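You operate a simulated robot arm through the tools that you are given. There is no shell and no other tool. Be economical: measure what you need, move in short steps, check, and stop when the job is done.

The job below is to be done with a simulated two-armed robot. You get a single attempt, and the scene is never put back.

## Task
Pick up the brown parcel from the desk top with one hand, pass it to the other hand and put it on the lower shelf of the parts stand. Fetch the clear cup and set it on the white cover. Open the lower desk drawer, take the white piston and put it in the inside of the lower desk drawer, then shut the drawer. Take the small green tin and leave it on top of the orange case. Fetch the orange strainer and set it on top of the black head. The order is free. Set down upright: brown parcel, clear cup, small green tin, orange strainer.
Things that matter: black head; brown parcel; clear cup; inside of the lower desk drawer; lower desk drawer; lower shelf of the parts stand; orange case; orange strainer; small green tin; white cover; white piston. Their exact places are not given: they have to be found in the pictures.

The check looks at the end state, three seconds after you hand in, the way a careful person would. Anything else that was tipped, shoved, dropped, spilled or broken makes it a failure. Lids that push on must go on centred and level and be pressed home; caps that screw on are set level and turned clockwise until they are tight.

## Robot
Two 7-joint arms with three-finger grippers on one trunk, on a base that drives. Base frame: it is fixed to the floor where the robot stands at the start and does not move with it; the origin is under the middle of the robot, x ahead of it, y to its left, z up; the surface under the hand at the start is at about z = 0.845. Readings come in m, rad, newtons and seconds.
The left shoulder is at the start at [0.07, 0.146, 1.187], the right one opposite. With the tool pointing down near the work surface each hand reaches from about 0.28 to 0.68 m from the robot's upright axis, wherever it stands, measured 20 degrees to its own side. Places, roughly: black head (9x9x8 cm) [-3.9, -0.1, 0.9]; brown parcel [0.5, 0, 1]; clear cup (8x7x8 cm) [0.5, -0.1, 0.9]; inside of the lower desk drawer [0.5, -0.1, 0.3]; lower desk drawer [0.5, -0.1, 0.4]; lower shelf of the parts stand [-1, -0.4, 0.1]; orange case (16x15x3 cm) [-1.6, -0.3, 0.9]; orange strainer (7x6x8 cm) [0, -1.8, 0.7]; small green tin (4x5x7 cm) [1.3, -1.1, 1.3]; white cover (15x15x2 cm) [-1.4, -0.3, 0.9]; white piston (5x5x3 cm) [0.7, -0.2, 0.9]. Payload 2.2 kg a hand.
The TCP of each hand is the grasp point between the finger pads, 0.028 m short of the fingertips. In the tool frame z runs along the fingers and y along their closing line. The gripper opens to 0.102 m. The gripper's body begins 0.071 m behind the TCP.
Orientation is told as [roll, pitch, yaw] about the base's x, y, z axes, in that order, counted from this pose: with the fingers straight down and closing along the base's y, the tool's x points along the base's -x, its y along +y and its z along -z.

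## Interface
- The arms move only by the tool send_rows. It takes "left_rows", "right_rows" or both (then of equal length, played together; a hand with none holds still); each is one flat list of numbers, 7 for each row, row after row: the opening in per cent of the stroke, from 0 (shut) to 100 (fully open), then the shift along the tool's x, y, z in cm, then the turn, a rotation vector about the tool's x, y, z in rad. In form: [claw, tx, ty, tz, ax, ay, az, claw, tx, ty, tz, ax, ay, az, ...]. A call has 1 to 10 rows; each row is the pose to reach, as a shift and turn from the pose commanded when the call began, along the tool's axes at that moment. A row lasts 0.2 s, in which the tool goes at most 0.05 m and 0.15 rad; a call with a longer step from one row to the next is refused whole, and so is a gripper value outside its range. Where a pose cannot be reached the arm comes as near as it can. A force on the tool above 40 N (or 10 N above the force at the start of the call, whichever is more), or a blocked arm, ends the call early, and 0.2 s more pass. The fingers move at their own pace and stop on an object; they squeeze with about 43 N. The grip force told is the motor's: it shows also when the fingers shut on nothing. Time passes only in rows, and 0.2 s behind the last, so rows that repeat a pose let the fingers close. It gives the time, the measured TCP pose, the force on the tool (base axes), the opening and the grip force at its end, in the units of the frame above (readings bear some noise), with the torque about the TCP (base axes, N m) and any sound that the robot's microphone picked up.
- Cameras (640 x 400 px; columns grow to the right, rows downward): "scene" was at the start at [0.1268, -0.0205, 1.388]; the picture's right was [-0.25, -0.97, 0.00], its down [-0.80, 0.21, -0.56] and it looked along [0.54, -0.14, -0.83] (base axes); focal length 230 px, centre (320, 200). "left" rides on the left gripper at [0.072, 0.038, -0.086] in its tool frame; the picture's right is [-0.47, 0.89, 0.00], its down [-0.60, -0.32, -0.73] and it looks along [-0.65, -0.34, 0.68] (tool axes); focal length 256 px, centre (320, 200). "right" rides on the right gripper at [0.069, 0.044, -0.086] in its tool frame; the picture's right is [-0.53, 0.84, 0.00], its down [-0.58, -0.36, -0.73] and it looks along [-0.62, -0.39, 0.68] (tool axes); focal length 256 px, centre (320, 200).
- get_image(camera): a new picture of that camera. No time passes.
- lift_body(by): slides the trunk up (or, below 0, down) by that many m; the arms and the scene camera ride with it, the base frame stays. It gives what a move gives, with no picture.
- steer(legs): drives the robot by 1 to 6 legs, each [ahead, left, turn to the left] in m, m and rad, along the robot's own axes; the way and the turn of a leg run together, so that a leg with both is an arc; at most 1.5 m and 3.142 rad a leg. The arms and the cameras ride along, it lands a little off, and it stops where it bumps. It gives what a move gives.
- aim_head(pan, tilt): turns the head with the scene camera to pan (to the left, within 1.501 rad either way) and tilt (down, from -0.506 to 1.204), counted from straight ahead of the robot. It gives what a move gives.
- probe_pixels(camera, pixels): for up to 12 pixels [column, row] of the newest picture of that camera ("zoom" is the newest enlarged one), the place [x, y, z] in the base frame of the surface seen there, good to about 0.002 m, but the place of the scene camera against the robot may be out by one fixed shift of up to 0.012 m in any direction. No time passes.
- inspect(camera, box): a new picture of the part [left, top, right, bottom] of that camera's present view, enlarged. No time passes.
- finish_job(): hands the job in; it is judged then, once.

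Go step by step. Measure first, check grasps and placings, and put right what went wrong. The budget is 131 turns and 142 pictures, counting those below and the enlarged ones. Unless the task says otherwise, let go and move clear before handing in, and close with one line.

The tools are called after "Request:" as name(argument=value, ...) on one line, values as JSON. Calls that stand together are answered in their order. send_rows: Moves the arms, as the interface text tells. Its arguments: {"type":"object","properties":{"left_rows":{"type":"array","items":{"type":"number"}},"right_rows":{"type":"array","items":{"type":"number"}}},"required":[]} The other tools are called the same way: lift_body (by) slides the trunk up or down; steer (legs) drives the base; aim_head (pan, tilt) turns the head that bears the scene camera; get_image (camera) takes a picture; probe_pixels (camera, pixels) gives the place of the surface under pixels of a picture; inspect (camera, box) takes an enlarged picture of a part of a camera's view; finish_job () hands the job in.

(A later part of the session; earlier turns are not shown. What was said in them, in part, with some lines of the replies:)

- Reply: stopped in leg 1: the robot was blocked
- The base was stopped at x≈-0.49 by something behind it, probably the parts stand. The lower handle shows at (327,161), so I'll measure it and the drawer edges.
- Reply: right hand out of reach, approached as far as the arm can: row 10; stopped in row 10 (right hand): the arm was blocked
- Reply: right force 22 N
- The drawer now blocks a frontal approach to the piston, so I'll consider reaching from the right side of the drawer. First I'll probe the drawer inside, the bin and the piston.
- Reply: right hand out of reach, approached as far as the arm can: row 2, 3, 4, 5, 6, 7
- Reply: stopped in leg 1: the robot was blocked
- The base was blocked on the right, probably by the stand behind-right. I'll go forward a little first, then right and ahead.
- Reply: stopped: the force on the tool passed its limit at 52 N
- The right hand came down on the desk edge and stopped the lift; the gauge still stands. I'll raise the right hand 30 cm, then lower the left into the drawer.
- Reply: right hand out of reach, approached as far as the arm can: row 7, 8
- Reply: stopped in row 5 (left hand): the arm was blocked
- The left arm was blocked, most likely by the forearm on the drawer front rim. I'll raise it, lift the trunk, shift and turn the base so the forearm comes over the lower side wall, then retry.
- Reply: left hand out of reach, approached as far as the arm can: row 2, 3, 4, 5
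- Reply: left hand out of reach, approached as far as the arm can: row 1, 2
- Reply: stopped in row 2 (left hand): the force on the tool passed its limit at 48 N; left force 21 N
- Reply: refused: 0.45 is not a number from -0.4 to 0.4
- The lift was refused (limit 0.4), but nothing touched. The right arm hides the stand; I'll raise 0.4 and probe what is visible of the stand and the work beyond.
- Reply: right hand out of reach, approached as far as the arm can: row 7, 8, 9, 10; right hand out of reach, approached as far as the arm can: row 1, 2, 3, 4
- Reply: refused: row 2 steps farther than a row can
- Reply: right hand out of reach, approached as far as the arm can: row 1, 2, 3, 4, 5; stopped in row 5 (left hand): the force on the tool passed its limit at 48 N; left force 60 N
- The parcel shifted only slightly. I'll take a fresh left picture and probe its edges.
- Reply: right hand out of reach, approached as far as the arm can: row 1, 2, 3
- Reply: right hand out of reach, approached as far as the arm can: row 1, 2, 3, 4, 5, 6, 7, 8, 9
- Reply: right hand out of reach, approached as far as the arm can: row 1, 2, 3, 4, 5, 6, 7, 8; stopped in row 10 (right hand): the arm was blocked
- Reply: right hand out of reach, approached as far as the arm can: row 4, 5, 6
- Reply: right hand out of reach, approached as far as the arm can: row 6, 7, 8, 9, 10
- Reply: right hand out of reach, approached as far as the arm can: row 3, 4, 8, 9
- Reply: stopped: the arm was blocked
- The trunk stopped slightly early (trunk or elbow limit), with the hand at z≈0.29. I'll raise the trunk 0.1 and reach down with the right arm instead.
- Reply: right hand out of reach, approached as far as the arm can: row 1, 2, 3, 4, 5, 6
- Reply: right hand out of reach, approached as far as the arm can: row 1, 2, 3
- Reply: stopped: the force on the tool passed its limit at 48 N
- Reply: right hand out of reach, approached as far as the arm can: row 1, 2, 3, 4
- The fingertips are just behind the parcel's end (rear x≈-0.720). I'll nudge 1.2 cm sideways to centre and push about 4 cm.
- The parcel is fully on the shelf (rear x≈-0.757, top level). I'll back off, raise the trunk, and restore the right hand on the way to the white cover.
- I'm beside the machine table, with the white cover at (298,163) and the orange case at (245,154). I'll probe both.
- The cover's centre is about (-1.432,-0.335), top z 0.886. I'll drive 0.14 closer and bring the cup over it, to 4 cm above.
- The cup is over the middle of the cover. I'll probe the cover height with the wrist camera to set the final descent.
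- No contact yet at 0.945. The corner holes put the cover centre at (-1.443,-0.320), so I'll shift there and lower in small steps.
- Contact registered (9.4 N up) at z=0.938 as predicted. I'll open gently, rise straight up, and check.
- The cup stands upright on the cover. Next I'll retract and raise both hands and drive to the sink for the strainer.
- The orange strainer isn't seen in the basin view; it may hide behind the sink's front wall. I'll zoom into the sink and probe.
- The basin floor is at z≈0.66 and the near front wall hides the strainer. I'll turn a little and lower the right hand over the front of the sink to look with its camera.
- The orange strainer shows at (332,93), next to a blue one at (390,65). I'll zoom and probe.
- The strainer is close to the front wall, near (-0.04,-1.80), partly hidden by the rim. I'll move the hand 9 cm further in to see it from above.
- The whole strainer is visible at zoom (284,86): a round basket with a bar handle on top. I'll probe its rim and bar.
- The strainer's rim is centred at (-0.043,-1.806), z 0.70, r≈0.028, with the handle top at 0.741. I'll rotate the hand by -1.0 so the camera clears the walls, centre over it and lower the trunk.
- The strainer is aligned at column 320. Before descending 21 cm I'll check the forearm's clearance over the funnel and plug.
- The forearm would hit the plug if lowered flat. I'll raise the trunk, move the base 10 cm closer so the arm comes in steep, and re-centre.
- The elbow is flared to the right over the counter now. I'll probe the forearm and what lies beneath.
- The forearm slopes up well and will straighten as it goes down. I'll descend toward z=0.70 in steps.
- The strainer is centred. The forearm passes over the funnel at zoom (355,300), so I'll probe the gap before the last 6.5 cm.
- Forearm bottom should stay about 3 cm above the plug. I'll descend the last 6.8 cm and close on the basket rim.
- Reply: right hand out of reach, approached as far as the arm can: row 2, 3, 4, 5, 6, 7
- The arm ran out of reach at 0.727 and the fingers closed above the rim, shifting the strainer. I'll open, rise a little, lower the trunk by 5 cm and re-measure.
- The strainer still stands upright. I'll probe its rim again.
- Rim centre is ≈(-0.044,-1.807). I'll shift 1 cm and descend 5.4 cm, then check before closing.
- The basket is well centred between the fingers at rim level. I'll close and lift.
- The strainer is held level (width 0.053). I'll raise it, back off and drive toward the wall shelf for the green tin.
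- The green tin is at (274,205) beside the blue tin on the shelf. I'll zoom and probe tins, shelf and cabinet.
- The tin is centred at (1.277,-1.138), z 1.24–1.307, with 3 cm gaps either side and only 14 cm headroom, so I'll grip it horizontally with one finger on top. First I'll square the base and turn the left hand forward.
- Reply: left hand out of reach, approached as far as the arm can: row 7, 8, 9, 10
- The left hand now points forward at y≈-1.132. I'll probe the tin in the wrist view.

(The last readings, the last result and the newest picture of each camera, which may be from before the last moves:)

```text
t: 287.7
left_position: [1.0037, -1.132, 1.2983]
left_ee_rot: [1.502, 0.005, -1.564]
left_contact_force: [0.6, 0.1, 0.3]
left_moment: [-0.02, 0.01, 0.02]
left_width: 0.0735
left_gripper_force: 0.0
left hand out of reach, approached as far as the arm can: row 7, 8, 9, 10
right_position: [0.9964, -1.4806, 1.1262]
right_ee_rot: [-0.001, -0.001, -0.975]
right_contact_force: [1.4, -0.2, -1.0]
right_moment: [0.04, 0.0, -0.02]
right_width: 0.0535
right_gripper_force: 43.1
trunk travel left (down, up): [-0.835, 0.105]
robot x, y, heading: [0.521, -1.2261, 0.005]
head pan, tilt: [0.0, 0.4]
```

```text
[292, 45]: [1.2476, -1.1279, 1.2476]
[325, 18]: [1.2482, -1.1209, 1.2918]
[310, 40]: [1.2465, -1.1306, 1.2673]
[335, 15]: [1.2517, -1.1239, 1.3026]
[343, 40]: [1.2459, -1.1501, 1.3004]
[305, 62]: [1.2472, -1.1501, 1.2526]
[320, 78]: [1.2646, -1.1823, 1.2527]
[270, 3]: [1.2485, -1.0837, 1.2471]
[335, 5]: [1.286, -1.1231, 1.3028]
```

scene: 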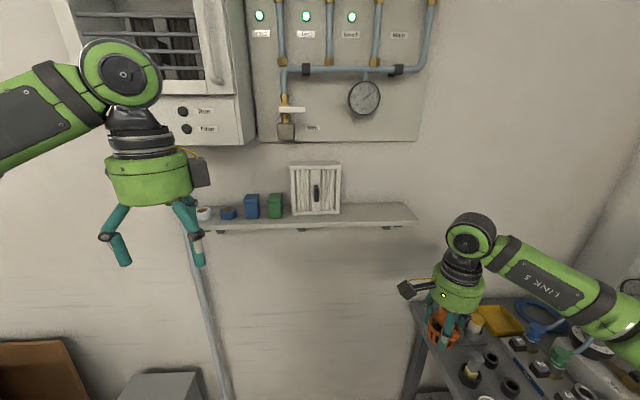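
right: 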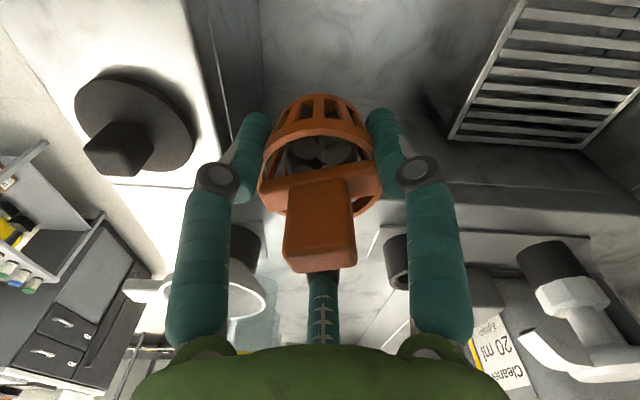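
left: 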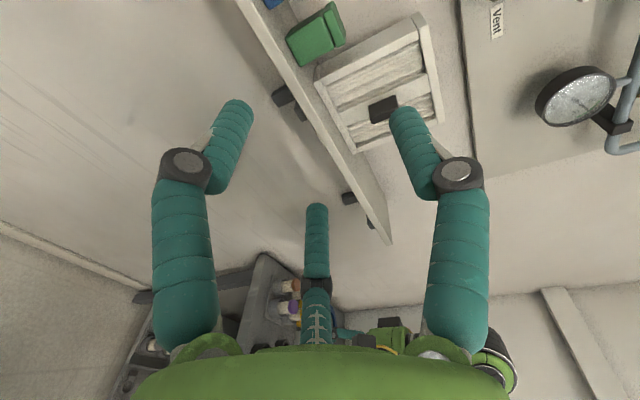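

The tin's front is at x=1.247, y centre -1.135, top 1.303. I'll level the hand, set z≈1.284, drive 0.17 closer and check.

Request:
send_rows(left_rows=[72, -0.1, -0.7, 0, -0.035, 0, 0, 72, -0.3, -1.4, 0, -0.07, 0, 0, 72, -0.3, -1.4, 0, -0.07, 0, 0])

Request:
steer(legs=[[0.17, 0, 0]])

Request:
get_image(camera="left")

Request:
inspect(camera="scene", box=[190, 120, 390, 260])

```text
t: 288.5
left_position: [1.002, -1.1364, 1.2845]
left_ee_rot: [1.57, 0.007, -1.566]
left_contact_force: [0.4, 0.3, 0.4]
left_moment: [0.02, 0.01, 0.0]
left_width: 0.0736
left_gripper_force: 0.1
right_position: [0.9967, -1.4803, 1.1274]
right_ee_rot: [-0.001, -0.001, -0.978]
right_contact_force: [0.9, 0.8, 0.6]
right_moment: [0.02, -0.02, 0.01]
right_width: 0.0536
right_gripper_force: 42.9
trunk travel left (down, up): [-0.835, 0.105]
robot x, y, heading: [0.5187, -1.2236, 0.003]
head pan, tilt: [0.0, 0.4]
```

```text
t: 289.9
left_position: [1.1634, -1.1337, 1.2834]
left_ee_rot: [1.571, 0.006, -1.562]
left_contact_force: [0.8, 1.3, -0.1]
left_moment: [-0.03, 0.02, -0.01]
left_width: 0.0732
left_gripper_force: 0.0
right_position: [1.1517, -1.4776, 1.1263]
right_ee_rot: [-0.014, 0.004, -0.972]
right_contact_force: [-0.1, 0.0, -0.2]
right_moment: [-0.01, 0.01, 0.01]
right_width: 0.0535
right_gripper_force: 42.6
trunk travel left (down, up): [-0.835, 0.105]
robot x, y, heading: [0.6844, -1.2264, 0.003]
head pan, tilt: [0.0, 0.4]
stopped in leg 1: the force on the tool passed its limit at 83 N (the readings are from after the stop); the commanded pose is now the measured one
```

```text
25 pictures are left
```

left: 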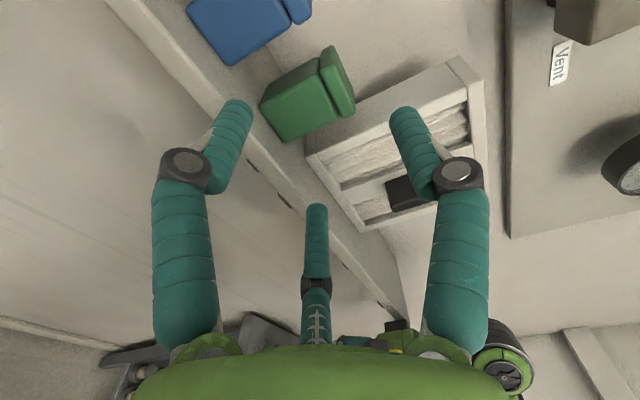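

```text
2.86 times, centred on (290, 190) of scene
```

zoom: 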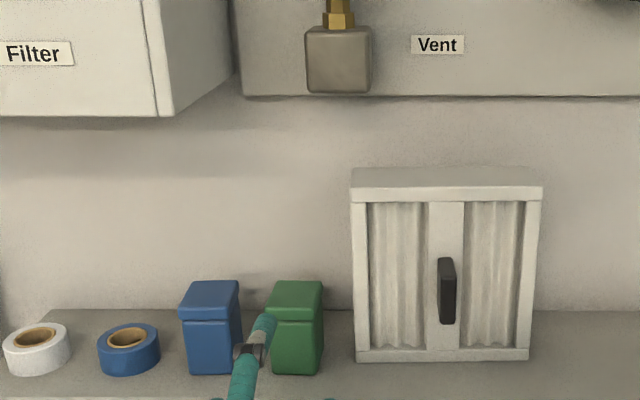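

The stop (83 N) was likely the right wrist touching the shelf's front edge; the shelf items look undisturbed. I'll pull the right hand back 12 cm and advance the left by arm, 5 cm first.

Request:
send_rows(right_rows=[0, 1.7, -2.5, 0, 0, 0, 0, 0, 3.4, -5, 0, 0, 0, 0, 0, 5.1, -7.5, 0, 0, 0, 0, 0, 6.8, -9.9, 0, 0, 0, 0], left_rows=[72, 0, 0, 0, 0, 0, 0, 72, 0, 0, 0, 0, 0, 0, 72, 0, 0, 2.5, 0, 0, 0, 72, -0.1, 0, 5, 0, 0, 0])

Request:
get_image(camera="left")

Request:
probe_pixels(camera="left", pixels=[[230, 110], [225, 130], [316, 215], [400, 115], [340, 130], [300, 170], [270, 130], [350, 110]])

```text
t: 290.9
left_position: [1.2128, -1.1333, 1.287]
left_ee_rot: [1.571, 0.006, -1.561]
left_contact_force: [-0.6, -0.3, -0.4]
left_moment: [0.04, 0.05, 0.02]
left_width: 0.0735
left_gripper_force: 0.0
right_position: [1.0307, -1.478, 1.1282]
right_ee_rot: [-0.014, 0.004, -0.975]
right_contact_force: [0.2, -0.4, 0.6]
right_moment: [0.02, -0.02, -0.04]
right_width: 0.0533
right_gripper_force: 43.1
trunk travel left (down, up): [-0.835, 0.105]
robot x, y, heading: [0.6766, -1.2245, 0.003]
head pan, tilt: [0.0, 0.4]
```

```text
23 pictures are left
```

left: 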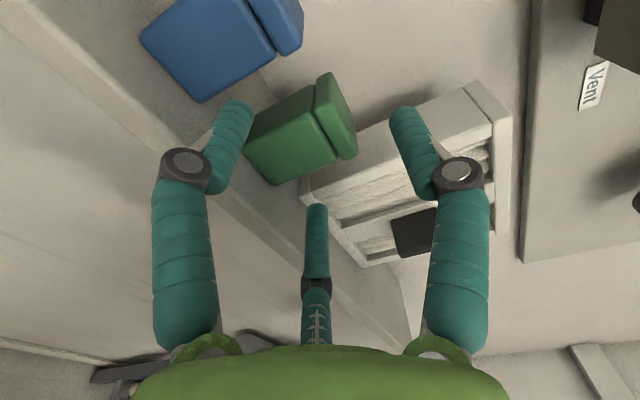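

```text
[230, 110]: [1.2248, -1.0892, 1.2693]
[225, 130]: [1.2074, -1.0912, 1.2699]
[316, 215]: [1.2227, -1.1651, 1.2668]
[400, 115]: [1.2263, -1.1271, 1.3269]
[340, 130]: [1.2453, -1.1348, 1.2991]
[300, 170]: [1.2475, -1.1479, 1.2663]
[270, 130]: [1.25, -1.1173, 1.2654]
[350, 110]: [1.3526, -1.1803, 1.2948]
```

The fingers straddle the tin with about 1.2 cm each side, and about 5 mm to the blue tin. I'll narrow slightly, advance 4.2 cm and close.

Request:
send_rows(left_rows=[67, -0.2, 0, 0, 0, 0, 0, 67, -0.2, 0, 1.5, 0, 0, 0, 67, -0.2, -0.2, 3, 0, 0, 0, 67, -0.2, -0.3, 4.2, 0, 0, 0, 30, -0.2, -0.3, 4.2, 0, 0, 0, 0, -0.2, -0.3, 4.2, 0, 0, 0, 0, -0.2, -0.3, 4.2, 0, 0, 0, 0, -0.2, -0.3, 4.2, 0, 0, 0])

Request:
get_image(camera="left")

```text
t: 292.7
left_position: [1.2544, -1.1373, 1.2797]
left_ee_rot: [1.571, 0.005, -1.562]
left_contact_force: [1.0, -0.8, 1.7]
left_moment: [-0.01, -0.15, 0.06]
left_width: 0.0444
left_gripper_force: 43.7
right_position: [1.0313, -1.4781, 1.1281]
right_ee_rot: [-0.016, 0.005, -0.973]
right_contact_force: [0.4, 0.1, 0.0]
right_moment: [0.0, 0.06, -0.02]
right_width: 0.0534
right_gripper_force: 43.6
trunk travel left (down, up): [-0.835, 0.105]
robot x, y, heading: [0.6811, -1.2229, 0.005]
head pan, tilt: [0.0, 0.4]
```

```text
22 pictures are left
```

left: 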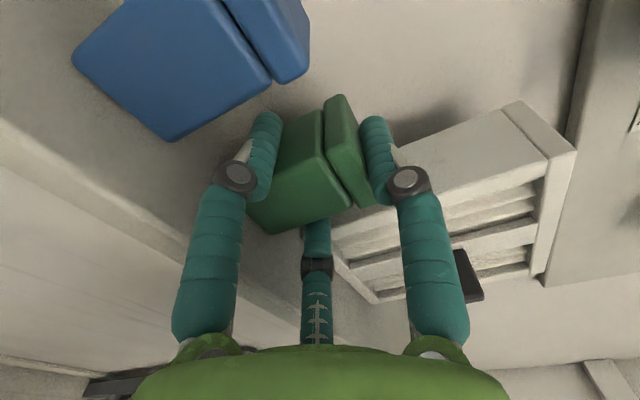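

The tin is gripped (width 0.044). I'll lift it, back away, raise the right hand, and drive to the orange case.

Request:
send_rows(left_rows=[0, 0, 1, 0, 0, 0, 0, 0, 0, 2.5, 0, 0, 0, 0, 0, 0, 4, 0, 0, 0, 0])

Request:
steer(legs=[[-0.22, 0, 0]])

Request:
send_rows(right_rows=[0, 0, 0, -4, 0, 0, 0, 0, 0, 0, -8, 0, 0, 0, 0, 0, 0, -12, 0, 0, 0, 0, 0, 0, -16, 0, 0, 0, 0, 0, 0, -20, 0, 0, 0, 0, 0, 0, -24, 0, 0, 0])

Request:
steer(legs=[[-1.0, 0, 0], [-1.0, 0, 0], [0, 0, 1.565]])

Request:
aim_head(pan=0.2, tilt=0.8)

Request:
get_image(camera="scene")

```text
t: 293.5
left_position: [1.2553, -1.137, 1.3201]
left_ee_rot: [1.57, 0.007, -1.561]
left_contact_force: [-0.9, -0.1, -1.0]
left_moment: [0.0, 0.02, 0.02]
left_width: 0.0448
left_gripper_force: 43.2
right_position: [1.0315, -1.4787, 1.1275]
right_ee_rot: [-0.016, 0.006, -0.973]
right_contact_force: [-0.2, -0.4, -0.2]
right_moment: [0.01, -0.01, -0.02]
right_width: 0.053
right_gripper_force: 43.0
trunk travel left (down, up): [-0.835, 0.105]
robot x, y, heading: [0.6744, -1.2271, 0.006]
head pan, tilt: [0.0, 0.4]
```

```text
t: 295.2
left_position: [1.0386, -1.1366, 1.3187]
left_ee_rot: [1.569, 0.008, -1.559]
left_contact_force: [0.4, -0.2, -0.4]
left_moment: [0.02, -0.01, -0.01]
left_width: 0.0444
left_gripper_force: 43.0
right_position: [0.815, -1.479, 1.1264]
right_ee_rot: [-0.016, 0.006, -0.97]
right_contact_force: [0.4, -0.5, 0.1]
right_moment: [0.02, 0.04, 0.0]
right_width: 0.0533
right_gripper_force: 43.1
trunk travel left (down, up): [-0.835, 0.105]
robot x, y, heading: [0.4554, -1.2255, 0.014]
head pan, tilt: [0.0, 0.4]
```

```text
t: 296.6
left_position: [1.034, -1.1342, 1.3213]
left_ee_rot: [1.57, 0.005, -1.558]
left_contact_force: [0.1, -0.3, -1.0]
left_moment: [-0.01, 0.03, -0.02]
left_width: 0.0445
left_gripper_force: 43.0
right_position: [0.8177, -1.4752, 1.3697]
right_ee_rot: [-0.015, 0.006, -0.97]
right_contact_force: [-0.3, 0.3, 0.4]
right_moment: [-0.04, -0.01, -0.01]
right_width: 0.0534
right_gripper_force: 43.0
trunk travel left (down, up): [-0.835, 0.105]
robot x, y, heading: [0.4594, -1.2285, 0.01]
head pan, tilt: [0.0, 0.4]
```

```text
t: 310.1
left_position: [-1.5807, -0.6722, 1.32]
left_ee_rot: [1.574, 0.008, -0.003]
left_contact_force: [0.1, 0.0, -0.2]
left_moment: [-0.05, -0.03, -0.01]
left_width: 0.0442
left_gripper_force: 43.1
right_position: [-1.2429, -0.8937, 1.3686]
right_ee_rot: [-0.016, 0.008, 0.586]
right_contact_force: [0.3, -1.1, -0.9]
right_moment: [0.03, -0.02, 0.0]
right_width: 0.053
right_gripper_force: 42.7
trunk travel left (down, up): [-0.835, 0.105]
robot x, y, heading: [-1.4931, -1.2511, 1.566]
head pan, tilt: [0.0, 0.4]
```

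```text
t: 311.0
left_position: [-1.581, -0.6722, 1.3198]
left_ee_rot: [1.57, 0.008, -0.004]
left_contact_force: [-0.1, -0.2, -0.8]
left_moment: [-0.04, -0.02, -0.03]
left_width: 0.0441
left_gripper_force: 42.5
right_position: [-1.2436, -0.8941, 1.3684]
right_ee_rot: [-0.016, 0.005, 0.586]
right_contact_force: [0.1, -0.7, 0.0]
right_moment: [0.01, 0.01, -0.03]
right_width: 0.053
right_gripper_force: 43.5
trunk travel left (down, up): [-0.835, 0.105]
robot x, y, heading: [-1.4975, -1.2502, 1.566]
head pan, tilt: [0.201, 0.799]
```

```text
21 pictures are left
```

scene: 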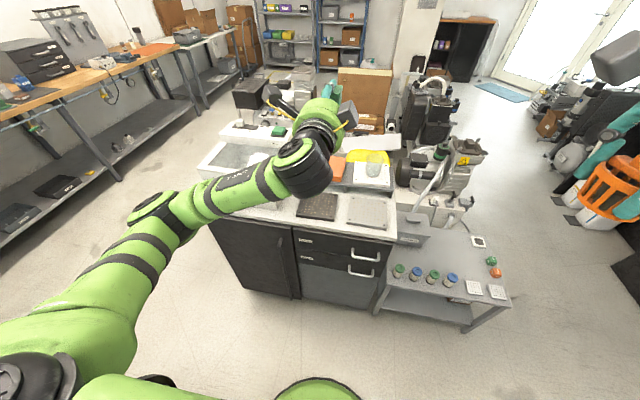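

I'm near the case with the left TCP at (-1.581,-0.672). I'll lower the trunk 0.33, then drive forward and slightly left to just above the case, and look.

Request:
lift_body(by=-0.33)

Request:
steer(legs=[[0.22, 0.034, 0]])

Request:
get_image(camera="left")

Request:
inspect(camera="scene", box=[200, 60, 440, 240])

```text
t: 314.3
left_position: [-1.5807, -0.6726, 0.9899]
left_ee_rot: [1.572, 0.008, -0.003]
left_contact_force: [-0.4, 0.3, -1.1]
left_moment: [-0.06, 0.0, 0.02]
left_width: 0.0442
left_gripper_force: 43.1
right_position: [-1.2433, -0.8957, 1.0383]
right_ee_rot: [-0.016, 0.005, 0.586]
right_contact_force: [-0.2, -0.7, -0.8]
right_moment: [0.01, 0.01, -0.04]
right_width: 0.0532
right_gripper_force: 43.0
trunk travel left (down, up): [-0.505, 0.435]
robot x, y, heading: [-1.4982, -1.2485, 1.564]
head pan, tilt: [0.201, 0.799]
```

```text
t: 315.9
left_position: [-1.6102, -0.4562, 0.99]
left_ee_rot: [1.569, 0.008, -0.008]
left_contact_force: [0.3, 0.0, -1.5]
left_moment: [0.02, -0.02, 0.0]
left_width: 0.0439
left_gripper_force: 43.2
right_position: [-1.2744, -0.6794, 1.039]
right_ee_rot: [-0.015, 0.005, 0.581]
right_contact_force: [0.3, -0.1, -0.5]
right_moment: [-0.02, 0.01, -0.03]
right_width: 0.0532
right_gripper_force: 42.6
trunk travel left (down, up): [-0.505, 0.435]
robot x, y, heading: [-1.5297, -1.0356, 1.561]
head pan, tilt: [0.201, 0.799]
```

```text
20 pictures are left
```

left: 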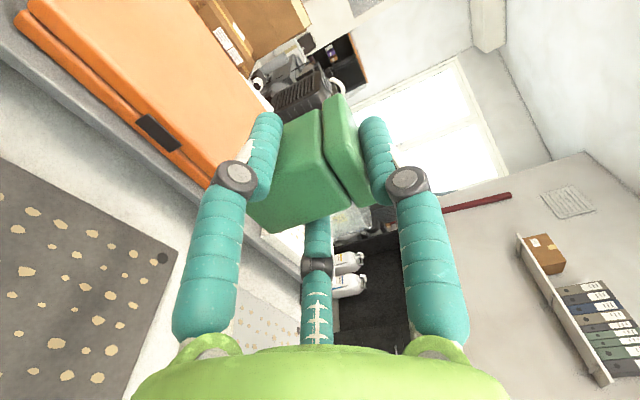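

```text
2.22 times, centred on (320, 150) of scene
```

zoom: 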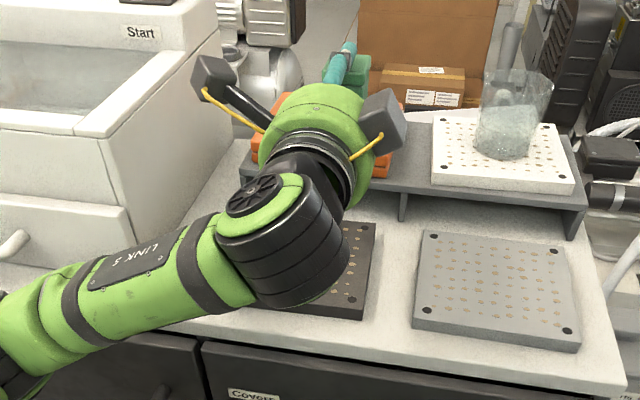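

The tin is level at the case's front edge. I'll probe the orange case's top and edges with the wrist camera.

Request:
probe_pixels(camera="left", pixels=[[150, 60], [200, 140], [215, 178], [100, 60], [60, 10], [230, 90], [195, 70], [255, 210], [290, 225], [340, 205]])

```text
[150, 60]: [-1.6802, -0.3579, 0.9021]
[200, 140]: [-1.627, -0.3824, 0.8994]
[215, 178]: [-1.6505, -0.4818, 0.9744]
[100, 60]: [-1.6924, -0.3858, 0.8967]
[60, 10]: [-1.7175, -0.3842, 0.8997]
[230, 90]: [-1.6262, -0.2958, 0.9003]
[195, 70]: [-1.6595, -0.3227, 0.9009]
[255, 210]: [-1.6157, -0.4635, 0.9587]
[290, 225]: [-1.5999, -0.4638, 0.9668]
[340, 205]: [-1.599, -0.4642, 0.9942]
```

The case top is at 0.901 with its near edge at y≈-0.388. I'll move 0.11 forward and lower 4 cm.

Request:
steer(legs=[[0.11, 0.012, 0]])

Request:
lift_body(by=-0.041)

Request:
get_image(camera="left")

Request:
probe_pixels(camera="left", pixels=[[255, 212], [265, 230], [150, 150], [220, 100], [245, 225], [310, 120], [340, 100]])

```text
t: 317.1
left_position: [-1.6153, -0.3878, 0.9823]
left_ee_rot: [1.556, 0.017, -0.003]
left_contact_force: [-0.5, -0.3, -1.5]
left_moment: [0.01, -0.02, 0.0]
left_width: 0.0442
left_gripper_force: 43.3
right_position: [-1.2777, -0.6103, 1.0401]
right_ee_rot: [-0.007, 0.004, 0.584]
right_contact_force: [0.1, -0.2, -0.6]
right_moment: [0.01, 0.0, 0.02]
right_width: 0.0533
right_gripper_force: 43.2
trunk travel left (down, up): [-0.505, 0.435]
robot x, y, heading: [-1.534, -0.9605, 1.564]
head pan, tilt: [0.201, 0.799]
stopped in leg 1: the robot was blocked; the commanded pose is now the measured one
```

```text
t: 317.9
left_position: [-1.614, -0.3991, 0.9768]
left_ee_rot: [1.617, 0.032, 0.013]
left_contact_force: [0.1, -0.4, -0.1]
left_moment: [-0.05, -0.02, 0.0]
left_width: 0.0441
left_gripper_force: 42.3
right_position: [-1.2702, -0.6229, 1.0052]
right_ee_rot: [0.012, 0.004, 0.582]
right_contact_force: [-0.3, -0.6, -0.7]
right_moment: [0.06, 0.07, 0.03]
right_width: 0.0533
right_gripper_force: 43.0
trunk travel left (down, up): [-0.464, 0.476]
robot x, y, heading: [-1.5387, -0.9543, 1.572]
head pan, tilt: [0.201, 0.799]
```

```text
18 pictures are left
```

left: 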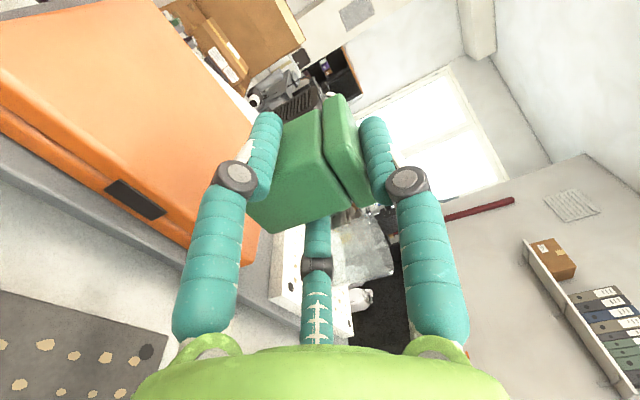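

```text
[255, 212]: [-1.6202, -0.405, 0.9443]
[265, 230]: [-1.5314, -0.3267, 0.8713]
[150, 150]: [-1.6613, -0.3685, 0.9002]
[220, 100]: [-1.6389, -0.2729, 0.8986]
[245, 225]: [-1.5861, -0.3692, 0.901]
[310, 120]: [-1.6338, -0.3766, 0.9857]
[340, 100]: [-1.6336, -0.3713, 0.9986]
```

The base and arm are blocked, most likely the low elbow or forearm on the table edge. I'll back off, raise the trunk 0.3 and lower the hand by arm instead so the elbow rides higher.

Request:
lift_body(by=0.041)

Request:
steer(legs=[[-0.1, 0, 0]])

Request:
lift_body(by=0.3)

Request:
send_rows(left_rows=[0, 0, -3, 0, 0, 0, 0, 0, 0, -6, 0, 0, 0, 0, 0, 0, -9, 0, 0, 0, 0, 0, 0, -12, 0, 0, 0, 0, 0, 0, -15, 0, 0, 0, 0, 0, 0, -18, 0, 0, 0, 0, 0, 0, -21, 0, 0, 0, 0, 0, 0, -24, 0, 0, 0, 0, 0, 0, -27, 0, 0, 0, 0])

Request:
inspect(camera="scene", box=[160, 60, 440, 280])

```text
t: 318.7
left_position: [-1.6161, -0.3883, 0.9757]
left_ee_rot: [1.544, 0.017, -0.006]
left_contact_force: [0.6, -0.6, -1.1]
left_moment: [-0.03, 0.0, 0.0]
left_width: 0.044
left_gripper_force: 43.0
right_position: [-1.2806, -0.6116, 1.0398]
right_ee_rot: [-0.006, -0.001, 0.582]
right_contact_force: [0.1, -0.1, -0.5]
right_moment: [0.0, 0.01, 0.0]
right_width: 0.0532
right_gripper_force: 43.0
trunk travel left (down, up): [-0.505, 0.435]
robot x, y, heading: [-1.5397, -0.9554, 1.566]
head pan, tilt: [0.201, 0.799]
```

```text
t: 319.4
left_position: [-1.6172, -0.3866, 0.9736]
left_ee_rot: [1.533, 0.017, -0.004]
left_contact_force: [-0.5, 0.0, -1.3]
left_moment: [0.05, 0.01, -0.01]
left_width: 0.044
left_gripper_force: 42.9
right_position: [-1.2801, -0.6085, 1.0395]
right_ee_rot: [-0.01, 0.006, 0.583]
right_contact_force: [0.2, 0.6, 0.0]
right_moment: [-0.01, -0.02, -0.01]
right_width: 0.0532
right_gripper_force: 42.9
trunk travel left (down, up): [-0.505, 0.435]
robot x, y, heading: [-1.5345, -0.9591, 1.567]
head pan, tilt: [0.201, 0.799]
stopped in leg 1: the robot was blocked; the commanded pose is now the measured one
```

```text
t: 322.4
left_position: [-1.6177, -0.3793, 1.269]
left_ee_rot: [1.531, 0.015, -0.006]
left_contact_force: [-0.3, 0.3, -0.2]
left_moment: [0.0, 0.01, 0.02]
left_width: 0.0443
left_gripper_force: 42.7
right_position: [-1.2806, -0.6033, 1.3374]
right_ee_rot: [-0.018, 0.007, 0.583]
right_contact_force: [0.3, 0.5, -0.6]
right_moment: [0.0, -0.03, 0.03]
right_width: 0.053
right_gripper_force: 42.6
trunk travel left (down, up): [-0.805, 0.135]
robot x, y, heading: [-1.534, -0.9556, 1.566]
head pan, tilt: [0.201, 0.799]
```

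```text
t: 324.4
left_position: [-1.6195, -0.3905, 0.9987]
left_ee_rot: [1.531, 0.016, -0.007]
left_contact_force: [1.1, -0.2, -0.7]
left_moment: [-0.03, 0.01, -0.01]
left_width: 0.0443
left_gripper_force: 42.9
right_position: [-1.2807, -0.6031, 1.3381]
right_ee_rot: [-0.019, 0.006, 0.582]
right_contact_force: [-0.4, 0.0, -0.1]
right_moment: [0.04, -0.02, -0.03]
right_width: 0.0533
right_gripper_force: 43.4
trunk travel left (down, up): [-0.805, 0.135]
robot x, y, heading: [-1.5387, -0.9546, 1.561]
head pan, tilt: [0.201, 0.799]
```

```text
1.82 times, centred on (300, 170) of scene
```

zoom: 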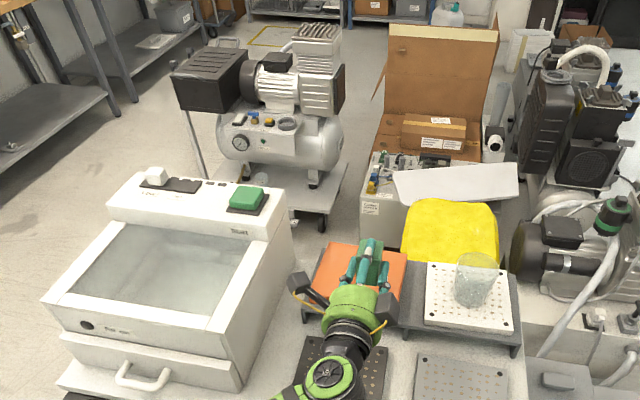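

The arm now comes down steeply and freely. I'll level the hand, move 4 cm forward and lower to just above contact.

Request:
send_rows(left_rows=[0, 0, 0, 2, -0.02, 0, 0, 0, 0, 0, 4, -0.04, 0, 0, 0, 0, -2, 4, -0.04, 0, 0, 0, 0, -3.6, 4, -0.04, 0, 0, 0, 0, -4.6, 4, -0.04, 0, 0, 0, 0, -4.9, 4, -0.04, 0, 0])

Request:
get_image(camera="left")

Request:
probe_pixels(camera="left", pixels=[[252, 208], [270, 232], [150, 150], [290, 226], [335, 210], [215, 60], [265, 240]])

```text
t: 325.8
left_position: [-1.6218, -0.3515, 0.9495]
left_ee_rot: [1.573, 0.014, -0.005]
left_contact_force: [-0.6, 0.1, -1.4]
left_moment: [0.0, 0.02, 0.0]
left_width: 0.0441
left_gripper_force: 42.6
right_position: [-1.2809, -0.6035, 1.3385]
right_ee_rot: [-0.017, 0.008, 0.583]
right_contact_force: [0.4, -0.4, -0.4]
right_moment: [0.02, -0.02, 0.02]
right_width: 0.0532
right_gripper_force: 42.7
trunk travel left (down, up): [-0.805, 0.135]
robot x, y, heading: [-1.5342, -0.9541, 1.569]
head pan, tilt: [0.201, 0.799]
```

```text
16 pictures are left
```

left: 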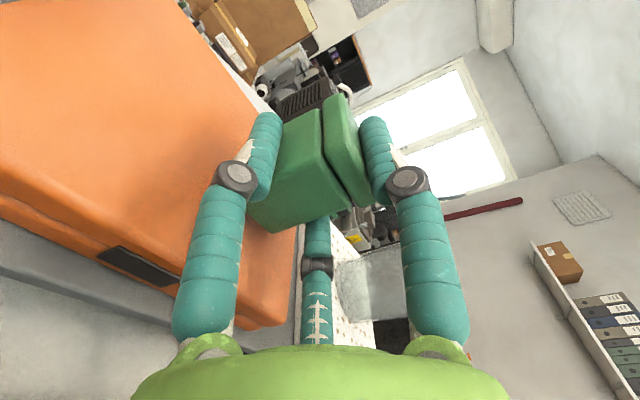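

```text
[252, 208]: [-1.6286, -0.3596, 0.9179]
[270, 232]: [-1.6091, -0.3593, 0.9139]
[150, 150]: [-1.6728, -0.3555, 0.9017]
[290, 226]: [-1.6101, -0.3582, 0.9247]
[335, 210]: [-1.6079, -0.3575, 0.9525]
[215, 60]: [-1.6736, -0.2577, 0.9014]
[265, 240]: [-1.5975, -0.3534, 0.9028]
```

The tin bottom is about 6–8 mm above the case top (0.9015). I'll lower in small steps until contact.

Request:
send_rows(left_rows=[0, 0, -0.3, 0, 0, 0, 0, 0, 0, -0.5, 0, 0, 0, 0, 0, 0, -0.6, 0, 0, 0, 0, 0, 0, -0.7, 0, 0, 0, 0])

```text
t: 326.8
left_position: [-1.6232, -0.3529, 0.942]
left_ee_rot: [1.571, 0.015, -0.005]
left_contact_force: [0.4, -0.3, -0.4]
left_moment: [-0.05, -0.02, -0.01]
left_width: 0.0442
left_gripper_force: 43.4
right_position: [-1.2825, -0.6017, 1.3383]
right_ee_rot: [-0.016, 0.007, 0.582]
right_contact_force: [-0.7, 0.4, -0.3]
right_moment: [0.03, 0.01, -0.02]
right_width: 0.0533
right_gripper_force: 43.4
trunk travel left (down, up): [-0.805, 0.135]
robot x, y, heading: [-1.5361, -0.956, 1.564]
head pan, tilt: [0.201, 0.799]
```

No contact yet at 0.942. I'll go 3 mm lower, then open gradually and look.

Request:
send_rows(left_rows=[0, 0, -0.15, 0, 0, 0, 0, 0, 0, -0.3, 0, 0, 0, 0, 0, 0, -0.3, 0, 0, 0, 0])

Request:
send_rows(left_rows=[50, 0, 0, 0, 0, 0, 0, 58, 0, 0, 0, 0, 0, 0, 66, 0, 0, 0, 0, 0, 0, 70, 0, 0, 0, 0, 0, 0])

Request:
get_image(camera="left")

```text
t: 327.6
left_position: [-1.6214, -0.3532, 0.9405]
left_ee_rot: [1.574, 0.014, -0.006]
left_contact_force: [-1.2, 0.8, 4.8]
left_moment: [0.23, -0.07, 0.03]
left_width: 0.0443
left_gripper_force: 43.1
right_position: [-1.2806, -0.6029, 1.3392]
right_ee_rot: [-0.016, 0.004, 0.583]
right_contact_force: [-0.2, -1.1, -0.8]
right_moment: [0.01, 0.01, -0.01]
right_width: 0.0534
right_gripper_force: 42.5
trunk travel left (down, up): [-0.805, 0.135]
robot x, y, heading: [-1.5369, -0.9571, 1.568]
head pan, tilt: [0.201, 0.799]
```

```text
t: 328.6
left_position: [-1.621, -0.3516, 0.939]
left_ee_rot: [1.571, 0.016, -0.004]
left_contact_force: [0.7, 0.2, 0.3]
left_moment: [-0.01, -0.03, -0.03]
left_width: 0.0712
left_gripper_force: 0.1
right_position: [-1.2814, -0.6022, 1.3395]
right_ee_rot: [-0.02, 0.007, 0.582]
right_contact_force: [-0.1, 0.3, -0.4]
right_moment: [-0.03, -0.01, 0.01]
right_width: 0.053
right_gripper_force: 42.8
trunk travel left (down, up): [-0.805, 0.135]
robot x, y, heading: [-1.5398, -0.9553, 1.568]
head pan, tilt: [0.201, 0.799]
```

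```text
15 pictures are left
```

left: 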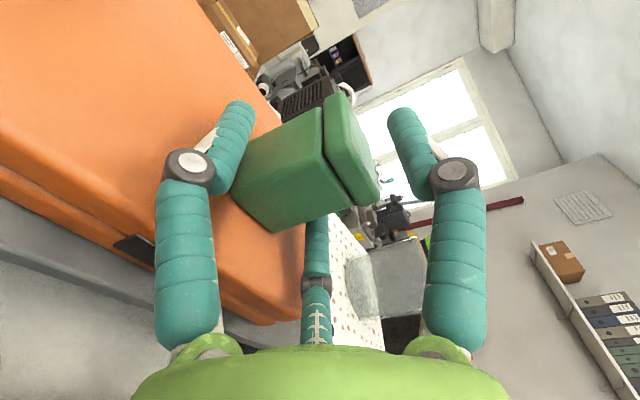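

The tin stands on the case and the fingers are clear. I'll draw the hand straight back, raise it, back off and turn toward the far bench to find the black head.

Request:
send_rows(left_rows=[70, 0, 0, -3, 0, 0, 0, 70, 0, 0, -6, 0, 0, 0, 70, 0, 0, -9, 0, 0, 0, 70, 0, 1, -11, 0, 0, 0, 70, 0, 4, -11, 0, 0, 0, 70, 0, 8, -11, 0, 0, 0, 70, 0, 12, -11, 0, 0, 0, 70, 0, 16, -11, 0, 0, 0])

Request:
inspect(camera="scene", box=[200, 100, 440, 260])

Request:
steer(legs=[[-0.25, 0, 0], [0, 0, 1.57]])

Request:
aim_head(pan=-0.2, tilt=0.35)

Request:
get_image(camera="scene")

```text
t: 330.4
left_position: [-1.6193, -0.4623, 1.098]
left_ee_rot: [1.57, 0.015, -0.005]
left_contact_force: [-0.3, 0.6, -0.1]
left_moment: [0.0, 0.01, 0.0]
left_width: 0.0713
left_gripper_force: 0.0
right_position: [-1.281, -0.6011, 1.3379]
right_ee_rot: [-0.018, 0.007, 0.583]
right_contact_force: [-0.9, 0.6, -0.7]
right_moment: [0.0, -0.01, 0.0]
right_width: 0.053
right_gripper_force: 42.9
trunk travel left (down, up): [-0.805, 0.135]
robot x, y, heading: [-1.5387, -0.9606, 1.569]
head pan, tilt: [0.201, 0.799]
```

```text
2.50 times, centred on (320, 180) of scene
```

zoom: 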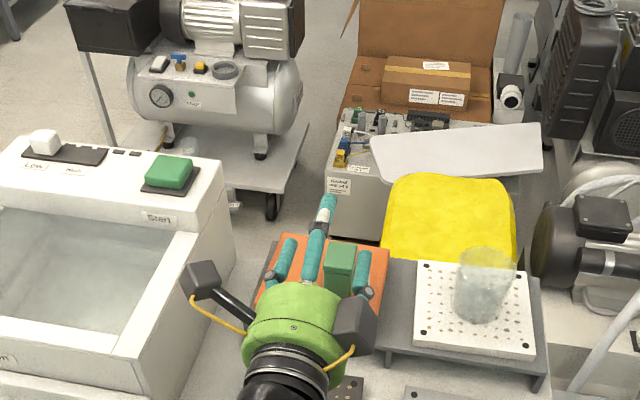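

```text
t: 336.0
left_position: [-2.0333, -1.2878, 1.0988]
left_ee_rot: [1.57, 0.016, 1.542]
left_contact_force: [0.1, 0.2, -0.2]
left_moment: [-0.01, -0.03, 0.01]
left_width: 0.0713
left_gripper_force: 0.0
right_position: [-1.8867, -0.9511, 1.338]
right_ee_rot: [-0.018, 0.006, 2.131]
right_contact_force: [-0.3, 0.8, -0.4]
right_moment: [0.01, 0.03, 0.05]
right_width: 0.0533
right_gripper_force: 43.5
trunk travel left (down, up): [-0.805, 0.135]
robot x, y, heading: [-1.5345, -1.2134, 3.114]
head pan, tilt: [0.201, 0.799]
```

```text
t: 336.9
left_position: [-2.0335, -1.2878, 1.0989]
left_ee_rot: [1.572, 0.015, 1.542]
left_contact_force: [0.3, 0.1, -0.1]
left_moment: [0.01, 0.02, -0.03]
left_width: 0.0715
left_gripper_force: 0.0
right_position: [-1.8866, -0.952, 1.3377]
right_ee_rot: [-0.017, 0.007, 2.131]
right_contact_force: [0.0, 0.2, -0.6]
right_moment: [0.0, 0.01, 0.03]
right_width: 0.0531
right_gripper_force: 43.0
trunk travel left (down, up): [-0.805, 0.135]
robot x, y, heading: [-1.5362, -1.2155, 3.111]
head pan, tilt: [-0.201, 0.351]
```

```text
13 pictures are left
```

scene: 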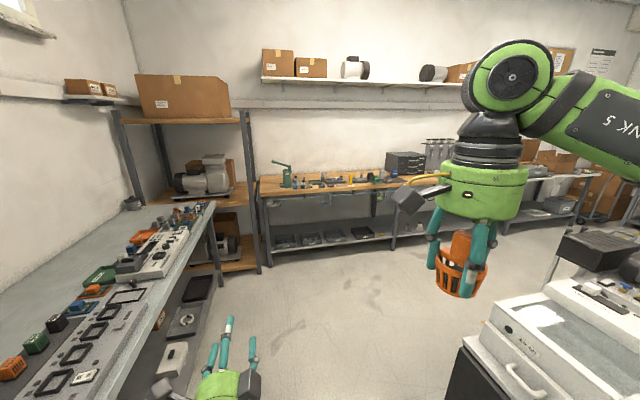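

The tin stands upright on the case. The far bench should hold the black head, so I'll probe the bench front and floor, then drive there.

Request:
probe_pixels(camera="scene", pixels=[[370, 195], [300, 190], [392, 248], [265, 260], [240, 265], [410, 160], [372, 175]])

Request:
steer(legs=[[1.3, 0, 0], [0, -0.85, 0]])

Request:
aim_head(pan=0.0, tilt=0.6)

Request:
get_image(camera="scene")

```text
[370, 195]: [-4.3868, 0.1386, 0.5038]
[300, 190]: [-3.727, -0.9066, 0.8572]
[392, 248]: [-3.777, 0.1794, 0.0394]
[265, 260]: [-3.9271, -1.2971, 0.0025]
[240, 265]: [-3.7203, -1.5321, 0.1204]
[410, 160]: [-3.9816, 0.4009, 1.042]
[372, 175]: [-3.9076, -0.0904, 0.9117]
```

```text
t: 347.5
left_position: [-3.3561, -0.4688, 1.0988]
left_ee_rot: [1.573, 0.014, 1.581]
left_contact_force: [-0.7, -0.1, 0.3]
left_moment: [0.04, 0.0, -0.06]
left_width: 0.0714
left_gripper_force: 0.1
right_position: [-3.2228, -0.1275, 1.3378]
right_ee_rot: [-0.017, 0.006, 2.168]
right_contact_force: [-0.1, 0.0, -0.8]
right_moment: [0.03, 0.01, 0.0]
right_width: 0.0535
right_gripper_force: 43.5
trunk travel left (down, up): [-0.805, 0.135]
robot x, y, heading: [-2.8608, -0.3727, -3.13]
head pan, tilt: [-0.201, 0.351]
```

```text
t: 348.3
left_position: [-3.3559, -0.4673, 1.0989]
left_ee_rot: [1.571, 0.014, 1.582]
left_contact_force: [0.0, -0.1, 0.6]
left_moment: [0.01, 0.0, 0.03]
left_width: 0.0715
left_gripper_force: 0.1
right_position: [-3.222, -0.1257, 1.3382]
right_ee_rot: [-0.016, 0.007, 2.17]
right_contact_force: [0.2, -0.6, -0.5]
right_moment: [-0.02, 0.03, -0.02]
right_width: 0.0532
right_gripper_force: 43.2
trunk travel left (down, up): [-0.805, 0.135]
robot x, y, heading: [-2.8602, -0.3778, -3.131]
head pan, tilt: [0.0, 0.6]
```

```text
12 pictures are left
```

scene: 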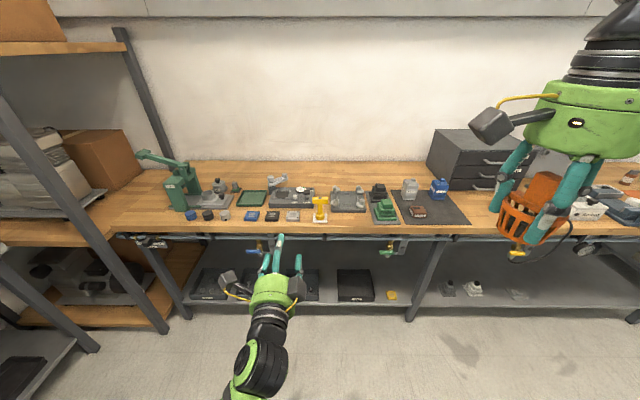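

The bench top is full of small items, with a black one near (378,190). I'll zoom and probe it.

Request:
inspect(camera="scene", box=[320, 160, 480, 240])

Request:
probe_pixels(camera="scene", pixels=[[378, 187], [384, 208], [378, 195], [372, 190], [385, 190], [410, 185], [350, 195], [438, 185], [380, 230], [418, 211]])

```text
4.00 times, centred on (400, 200) of scene
```

zoom: 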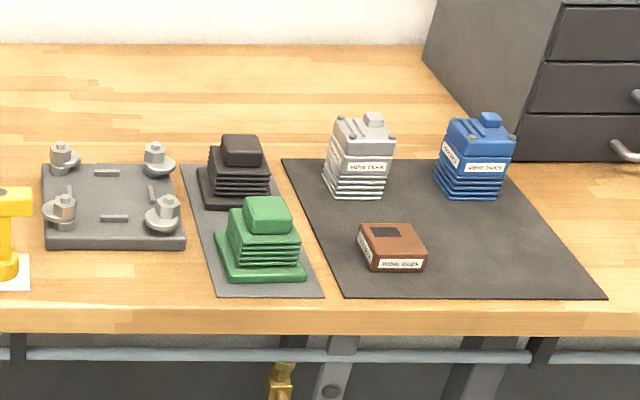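

```text
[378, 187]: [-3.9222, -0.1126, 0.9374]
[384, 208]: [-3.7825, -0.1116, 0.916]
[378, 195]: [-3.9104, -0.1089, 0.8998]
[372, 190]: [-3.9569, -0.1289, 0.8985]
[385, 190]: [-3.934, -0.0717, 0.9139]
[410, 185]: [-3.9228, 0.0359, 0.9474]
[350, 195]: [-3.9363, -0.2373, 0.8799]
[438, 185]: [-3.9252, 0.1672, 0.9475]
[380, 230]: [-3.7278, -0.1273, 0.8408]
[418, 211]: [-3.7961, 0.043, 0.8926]
```

The black head is the black stacked block at zoom (240,150). I'll probe its cap corners exactly.

Request:
probe_pixels(camera="zoom", pixels=[[224, 138], [258, 138], [227, 148], [261, 148], [241, 143], [228, 162], [262, 162], [205, 200], [270, 190], [240, 138], [244, 150], [266, 225]])

```text
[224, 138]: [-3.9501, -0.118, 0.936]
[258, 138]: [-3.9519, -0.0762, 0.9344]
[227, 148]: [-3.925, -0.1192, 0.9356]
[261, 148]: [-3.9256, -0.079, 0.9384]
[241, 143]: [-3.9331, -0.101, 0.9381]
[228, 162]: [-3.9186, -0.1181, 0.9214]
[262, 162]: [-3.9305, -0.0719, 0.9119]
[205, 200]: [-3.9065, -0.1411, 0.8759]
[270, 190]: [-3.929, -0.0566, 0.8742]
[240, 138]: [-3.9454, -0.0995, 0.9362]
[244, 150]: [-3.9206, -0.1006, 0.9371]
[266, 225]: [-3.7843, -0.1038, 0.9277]
```

The cap top is 4×4.7 cm, centred at about (-3.931,-0.098), z 0.937. I'll drive 0.5 closer, move the strainer over it, and look with the wrist camera.

Request:
steer(legs=[[0.5, 0, 0]])

Request:
send_rows(right_rows=[0, -2.8, 3.1, 0, 0, 0, 0, 0, -5.6, 6.3, 0, 0, 0, 0, 0, -8.5, 9.4, 0, 0, 0, 0, 0, -11.3, 12.6, 1, 0, 0, 0, 0, -14.1, 15.7, 3, 0, 0, 0, 0, -14.1, 15.7, 7.5, 0, 0, 0, 0, -14.1, 15.7, 12, 0, 0, 0, 0, -14.1, 15.7, 16.5, 0, 0, 0, 0, -14.1, 15.7, 21, 0, 0, 0, 0, -14.1, 15.7, 25, 0, 0, 0])

Request:
get_image(camera="right")

Request:
get_image(camera="scene")

```text
t: 351.2
left_position: [-3.853, -0.4628, 1.0987]
left_ee_rot: [1.572, 0.013, 1.569]
left_contact_force: [0.1, 0.5, -0.7]
left_moment: [0.0, -0.01, -0.01]
left_width: 0.0718
left_gripper_force: 0.1
right_position: [-3.7133, -0.1233, 1.3385]
right_ee_rot: [-0.016, 0.006, 2.157]
right_contact_force: [0.7, -0.2, 0.3]
right_moment: [0.01, 0.03, 0.01]
right_width: 0.0533
right_gripper_force: 42.8
trunk travel left (down, up): [-0.805, 0.135]
robot x, y, heading: [-3.3574, -0.3797, 3.141]
head pan, tilt: [0.0, 0.6]
```

```text
t: 353.4
left_position: [-3.8543, -0.4625, 1.098]
left_ee_rot: [1.57, 0.015, 1.57]
left_contact_force: [0.5, -0.7, 0.6]
left_moment: [0.0, 0.02, 0.02]
left_width: 0.0717
left_gripper_force: 0.0
right_position: [-3.9177, -0.0919, 1.0813]
right_ee_rot: [-0.016, 0.006, 2.157]
right_contact_force: [-1.1, -0.5, 0.1]
right_moment: [-0.01, 0.04, -0.01]
right_width: 0.053
right_gripper_force: 42.9
trunk travel left (down, up): [-0.805, 0.135]
robot x, y, heading: [-3.3577, -0.3807, 3.137]
head pan, tilt: [0.0, 0.6]
```

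```text
10 pictures are left
```

right: 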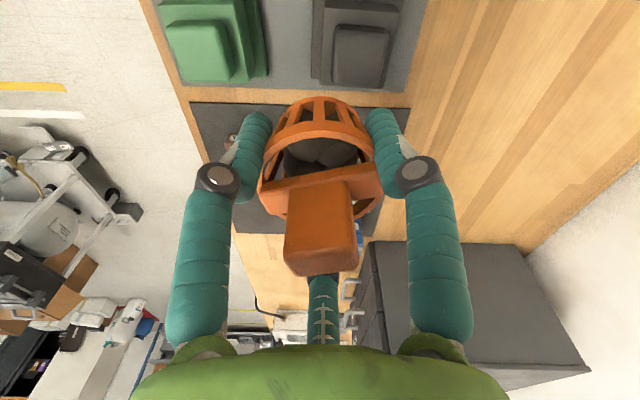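

```text
9 pictures are left
```

scene: 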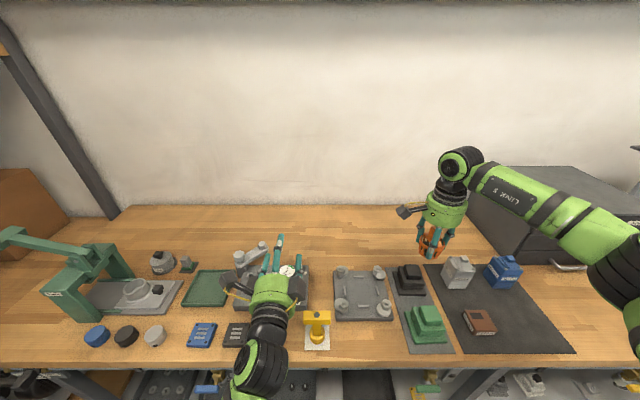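

The wrist view shows the black cap at (358,55). I'll probe it for exact centring.

Request:
probe_pixels(camera="right", pixels=[[338, 28], [386, 32], [336, 80], [380, 84], [360, 55], [318, 95], [400, 95]])

```text
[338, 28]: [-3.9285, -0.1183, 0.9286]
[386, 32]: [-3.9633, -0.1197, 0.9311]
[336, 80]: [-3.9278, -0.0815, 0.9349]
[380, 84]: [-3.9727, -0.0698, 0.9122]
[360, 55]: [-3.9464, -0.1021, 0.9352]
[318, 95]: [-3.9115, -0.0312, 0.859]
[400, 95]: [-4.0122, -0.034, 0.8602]
```

From the wrist camera the cap centre is (-3.945,-0.100), z 0.935. I'll shift 2.9 cm and descend to about 1 cm above contact.

Request:
send_rows(right_rows=[0, -0.9, 2.7, 0, -0.016, -0.006, 0, 0, -0.9, 2.7, 3, -0.016, -0.006, 0, 0, -0.9, 2.7, 6, -0.016, -0.006, 0, 0, -0.9, 2.7, 8.5, -0.016, -0.006, 0, 0, -0.9, 2.7, 9.3, -0.016, -0.006, 0])

Request:
inspect(camera="scene", box=[370, 190, 500, 320])

Request:
get_image(camera="right")

```text
t: 354.6
left_position: [-3.853, -0.4625, 1.0989]
left_ee_rot: [1.57, 0.017, 1.568]
left_contact_force: [-0.4, 0.9, 0.0]
left_moment: [0.02, 0.02, 0.02]
left_width: 0.0717
left_gripper_force: 0.2
right_position: [-3.9438, -0.099, 0.9884]
right_ee_rot: [0.001, 0.001, 2.156]
right_contact_force: [-0.4, 0.0, -1.0]
right_moment: [0.01, 0.03, 0.02]
right_width: 0.0533
right_gripper_force: 43.4
trunk travel left (down, up): [-0.805, 0.135]
robot x, y, heading: [-3.3568, -0.3783, 3.141]
head pan, tilt: [0.0, 0.6]
```

```text
3.08 times, centred on (435, 255) of scene
```

zoom: 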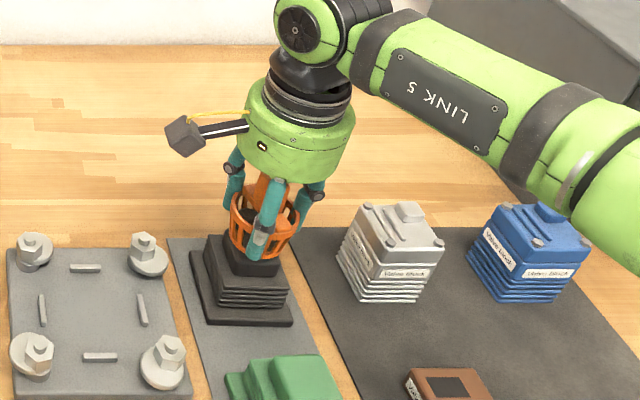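

```text
7 pictures are left
5 turns are left
```

right: 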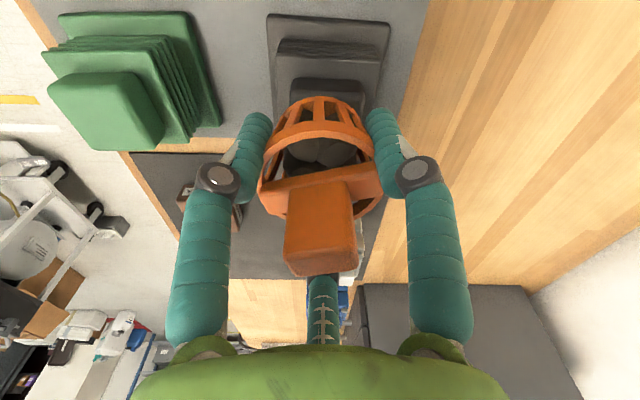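

The strainer is centred over the cap about 1 cm above it, and 5 turns remain. I'll lower 1.3 cm, open gently and check.

Request:
send_rows(right_rows=[0, 0, 0, 0.6, 0, 0, 0, 0, 0, 0, 1.0, 0, 0, 0, 0, 0, 0, 1.2, 0, 0, 0, 0, 0, 0, 1.3, 0, 0, 0])

Request:
send_rows(right_rows=[0, 0, 0, 0, 0, 0, 0, 58, 0, 0, 0, 0, 0, 0, 66, 0, 0, 0, 0, 0, 0, 78, 0, 0, 0, 0, 0, 0, 78, 0, 0, 0, 0, 0, 0])

Request:
inspect(camera="scene", box=[370, 190, 500, 320])

```text
t: 355.6
left_position: [-3.8535, -0.4641, 1.0986]
left_ee_rot: [1.57, 0.015, 1.569]
left_contact_force: [-0.6, -0.1, 0.2]
left_moment: [0.01, 0.01, 0.01]
left_width: 0.0715
left_gripper_force: 0.0
right_position: [-3.9447, -0.0994, 0.9778]
right_ee_rot: [-0.001, 0.001, 2.156]
right_contact_force: [0.4, -0.1, -0.1]
right_moment: [0.0, -0.04, 0.01]
right_width: 0.0532
right_gripper_force: 42.7
trunk travel left (down, up): [-0.805, 0.135]
robot x, y, heading: [-3.3567, -0.3763, 3.139]
head pan, tilt: [0.0, 0.6]
```

```text
t: 356.8
left_position: [-3.8536, -0.4639, 1.0991]
left_ee_rot: [1.572, 0.017, 1.569]
left_contact_force: [-0.1, -0.1, 0.2]
left_moment: [0.02, 0.0, 0.02]
left_width: 0.0716
left_gripper_force: 0.2
right_position: [-3.9454, -0.1007, 0.9773]
right_ee_rot: [-0.001, 0.0, 2.157]
right_contact_force: [0.0, 0.8, 0.0]
right_moment: [0.02, -0.01, 0.0]
right_width: 0.0796
right_gripper_force: 0.0
trunk travel left (down, up): [-0.805, 0.135]
robot x, y, heading: [-3.3566, -0.3784, 3.134]
head pan, tilt: [0.0, 0.6]
```

```text
3.08 times, centred on (435, 255) of scene
4 turns are left
```

zoom: 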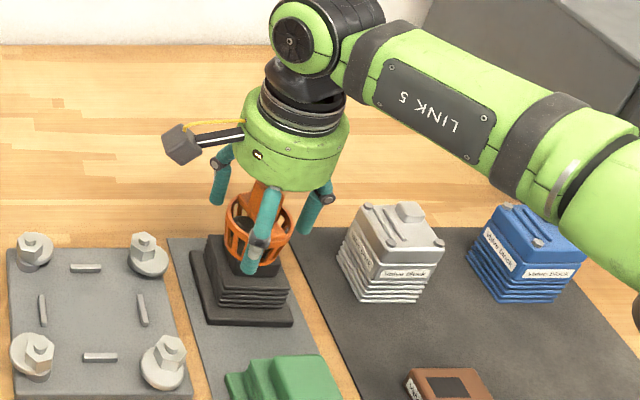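

The strainer stands on the black head and the fingers are open clear of it. I'll raise the hand straight up and check.

Request:
send_rows(right_rows=[78, 0, 0, -2, 0, 0, 0, 78, 0, 0, -5, 0, 0, 0, 78, 0, 0, -9, 0, 0, 0, 78, 0, 0, -13, 0, 0, 0, 78, 0, 0, -17, 0, 0, 0, 78, 0, 0, -21, 0, 0, 0])

Request:
inspect(camera="scene", box=[370, 190, 500, 320])

```text
t: 358.2
left_position: [-3.8534, -0.4634, 1.099]
left_ee_rot: [1.573, 0.013, 1.568]
left_contact_force: [0.1, -0.3, 0.4]
left_moment: [-0.01, 0.02, 0.03]
left_width: 0.0715
left_gripper_force: 0.0
right_position: [-3.9478, -0.0999, 1.1867]
right_ee_rot: [-0.002, 0.001, 2.157]
right_contact_force: [0.5, 0.3, 0.0]
right_moment: [0.04, 0.02, 0.03]
right_width: 0.0795
right_gripper_force: 0.0
trunk travel left (down, up): [-0.805, 0.135]
robot x, y, heading: [-3.361, -0.3772, 3.139]
head pan, tilt: [0.0, 0.6]
```

```text
3.08 times, centred on (435, 255) of scene
3 turns are left
```

zoom: 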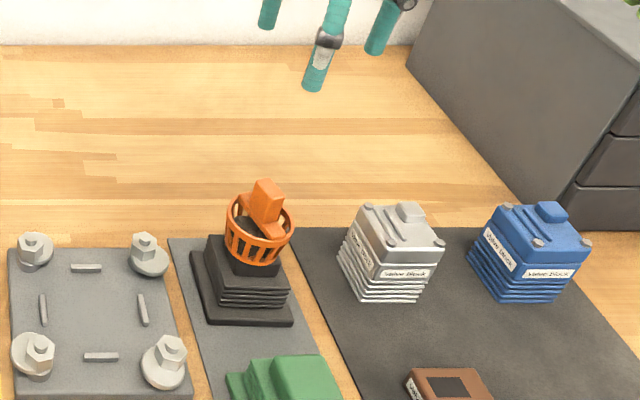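

The strainer stands upright on the black head, both hands are clear, and all five placings are done. I'm handing in.

Request:
finish_job()

```text
The job is handed in.
```

All five tasks are done and handed in: the parcel is on the lower shelf, the cup on the white cover, the piston in the shut lower drawer, the green tin on the orange case, and the strainer on the black head. Along the way the base was blocked several times near the parts stand and the machine table, and a hand touched the desk edge and probably the wall shelf. I saw nothing disturbed in the pictures that followed, but I didn't inspect every spot.
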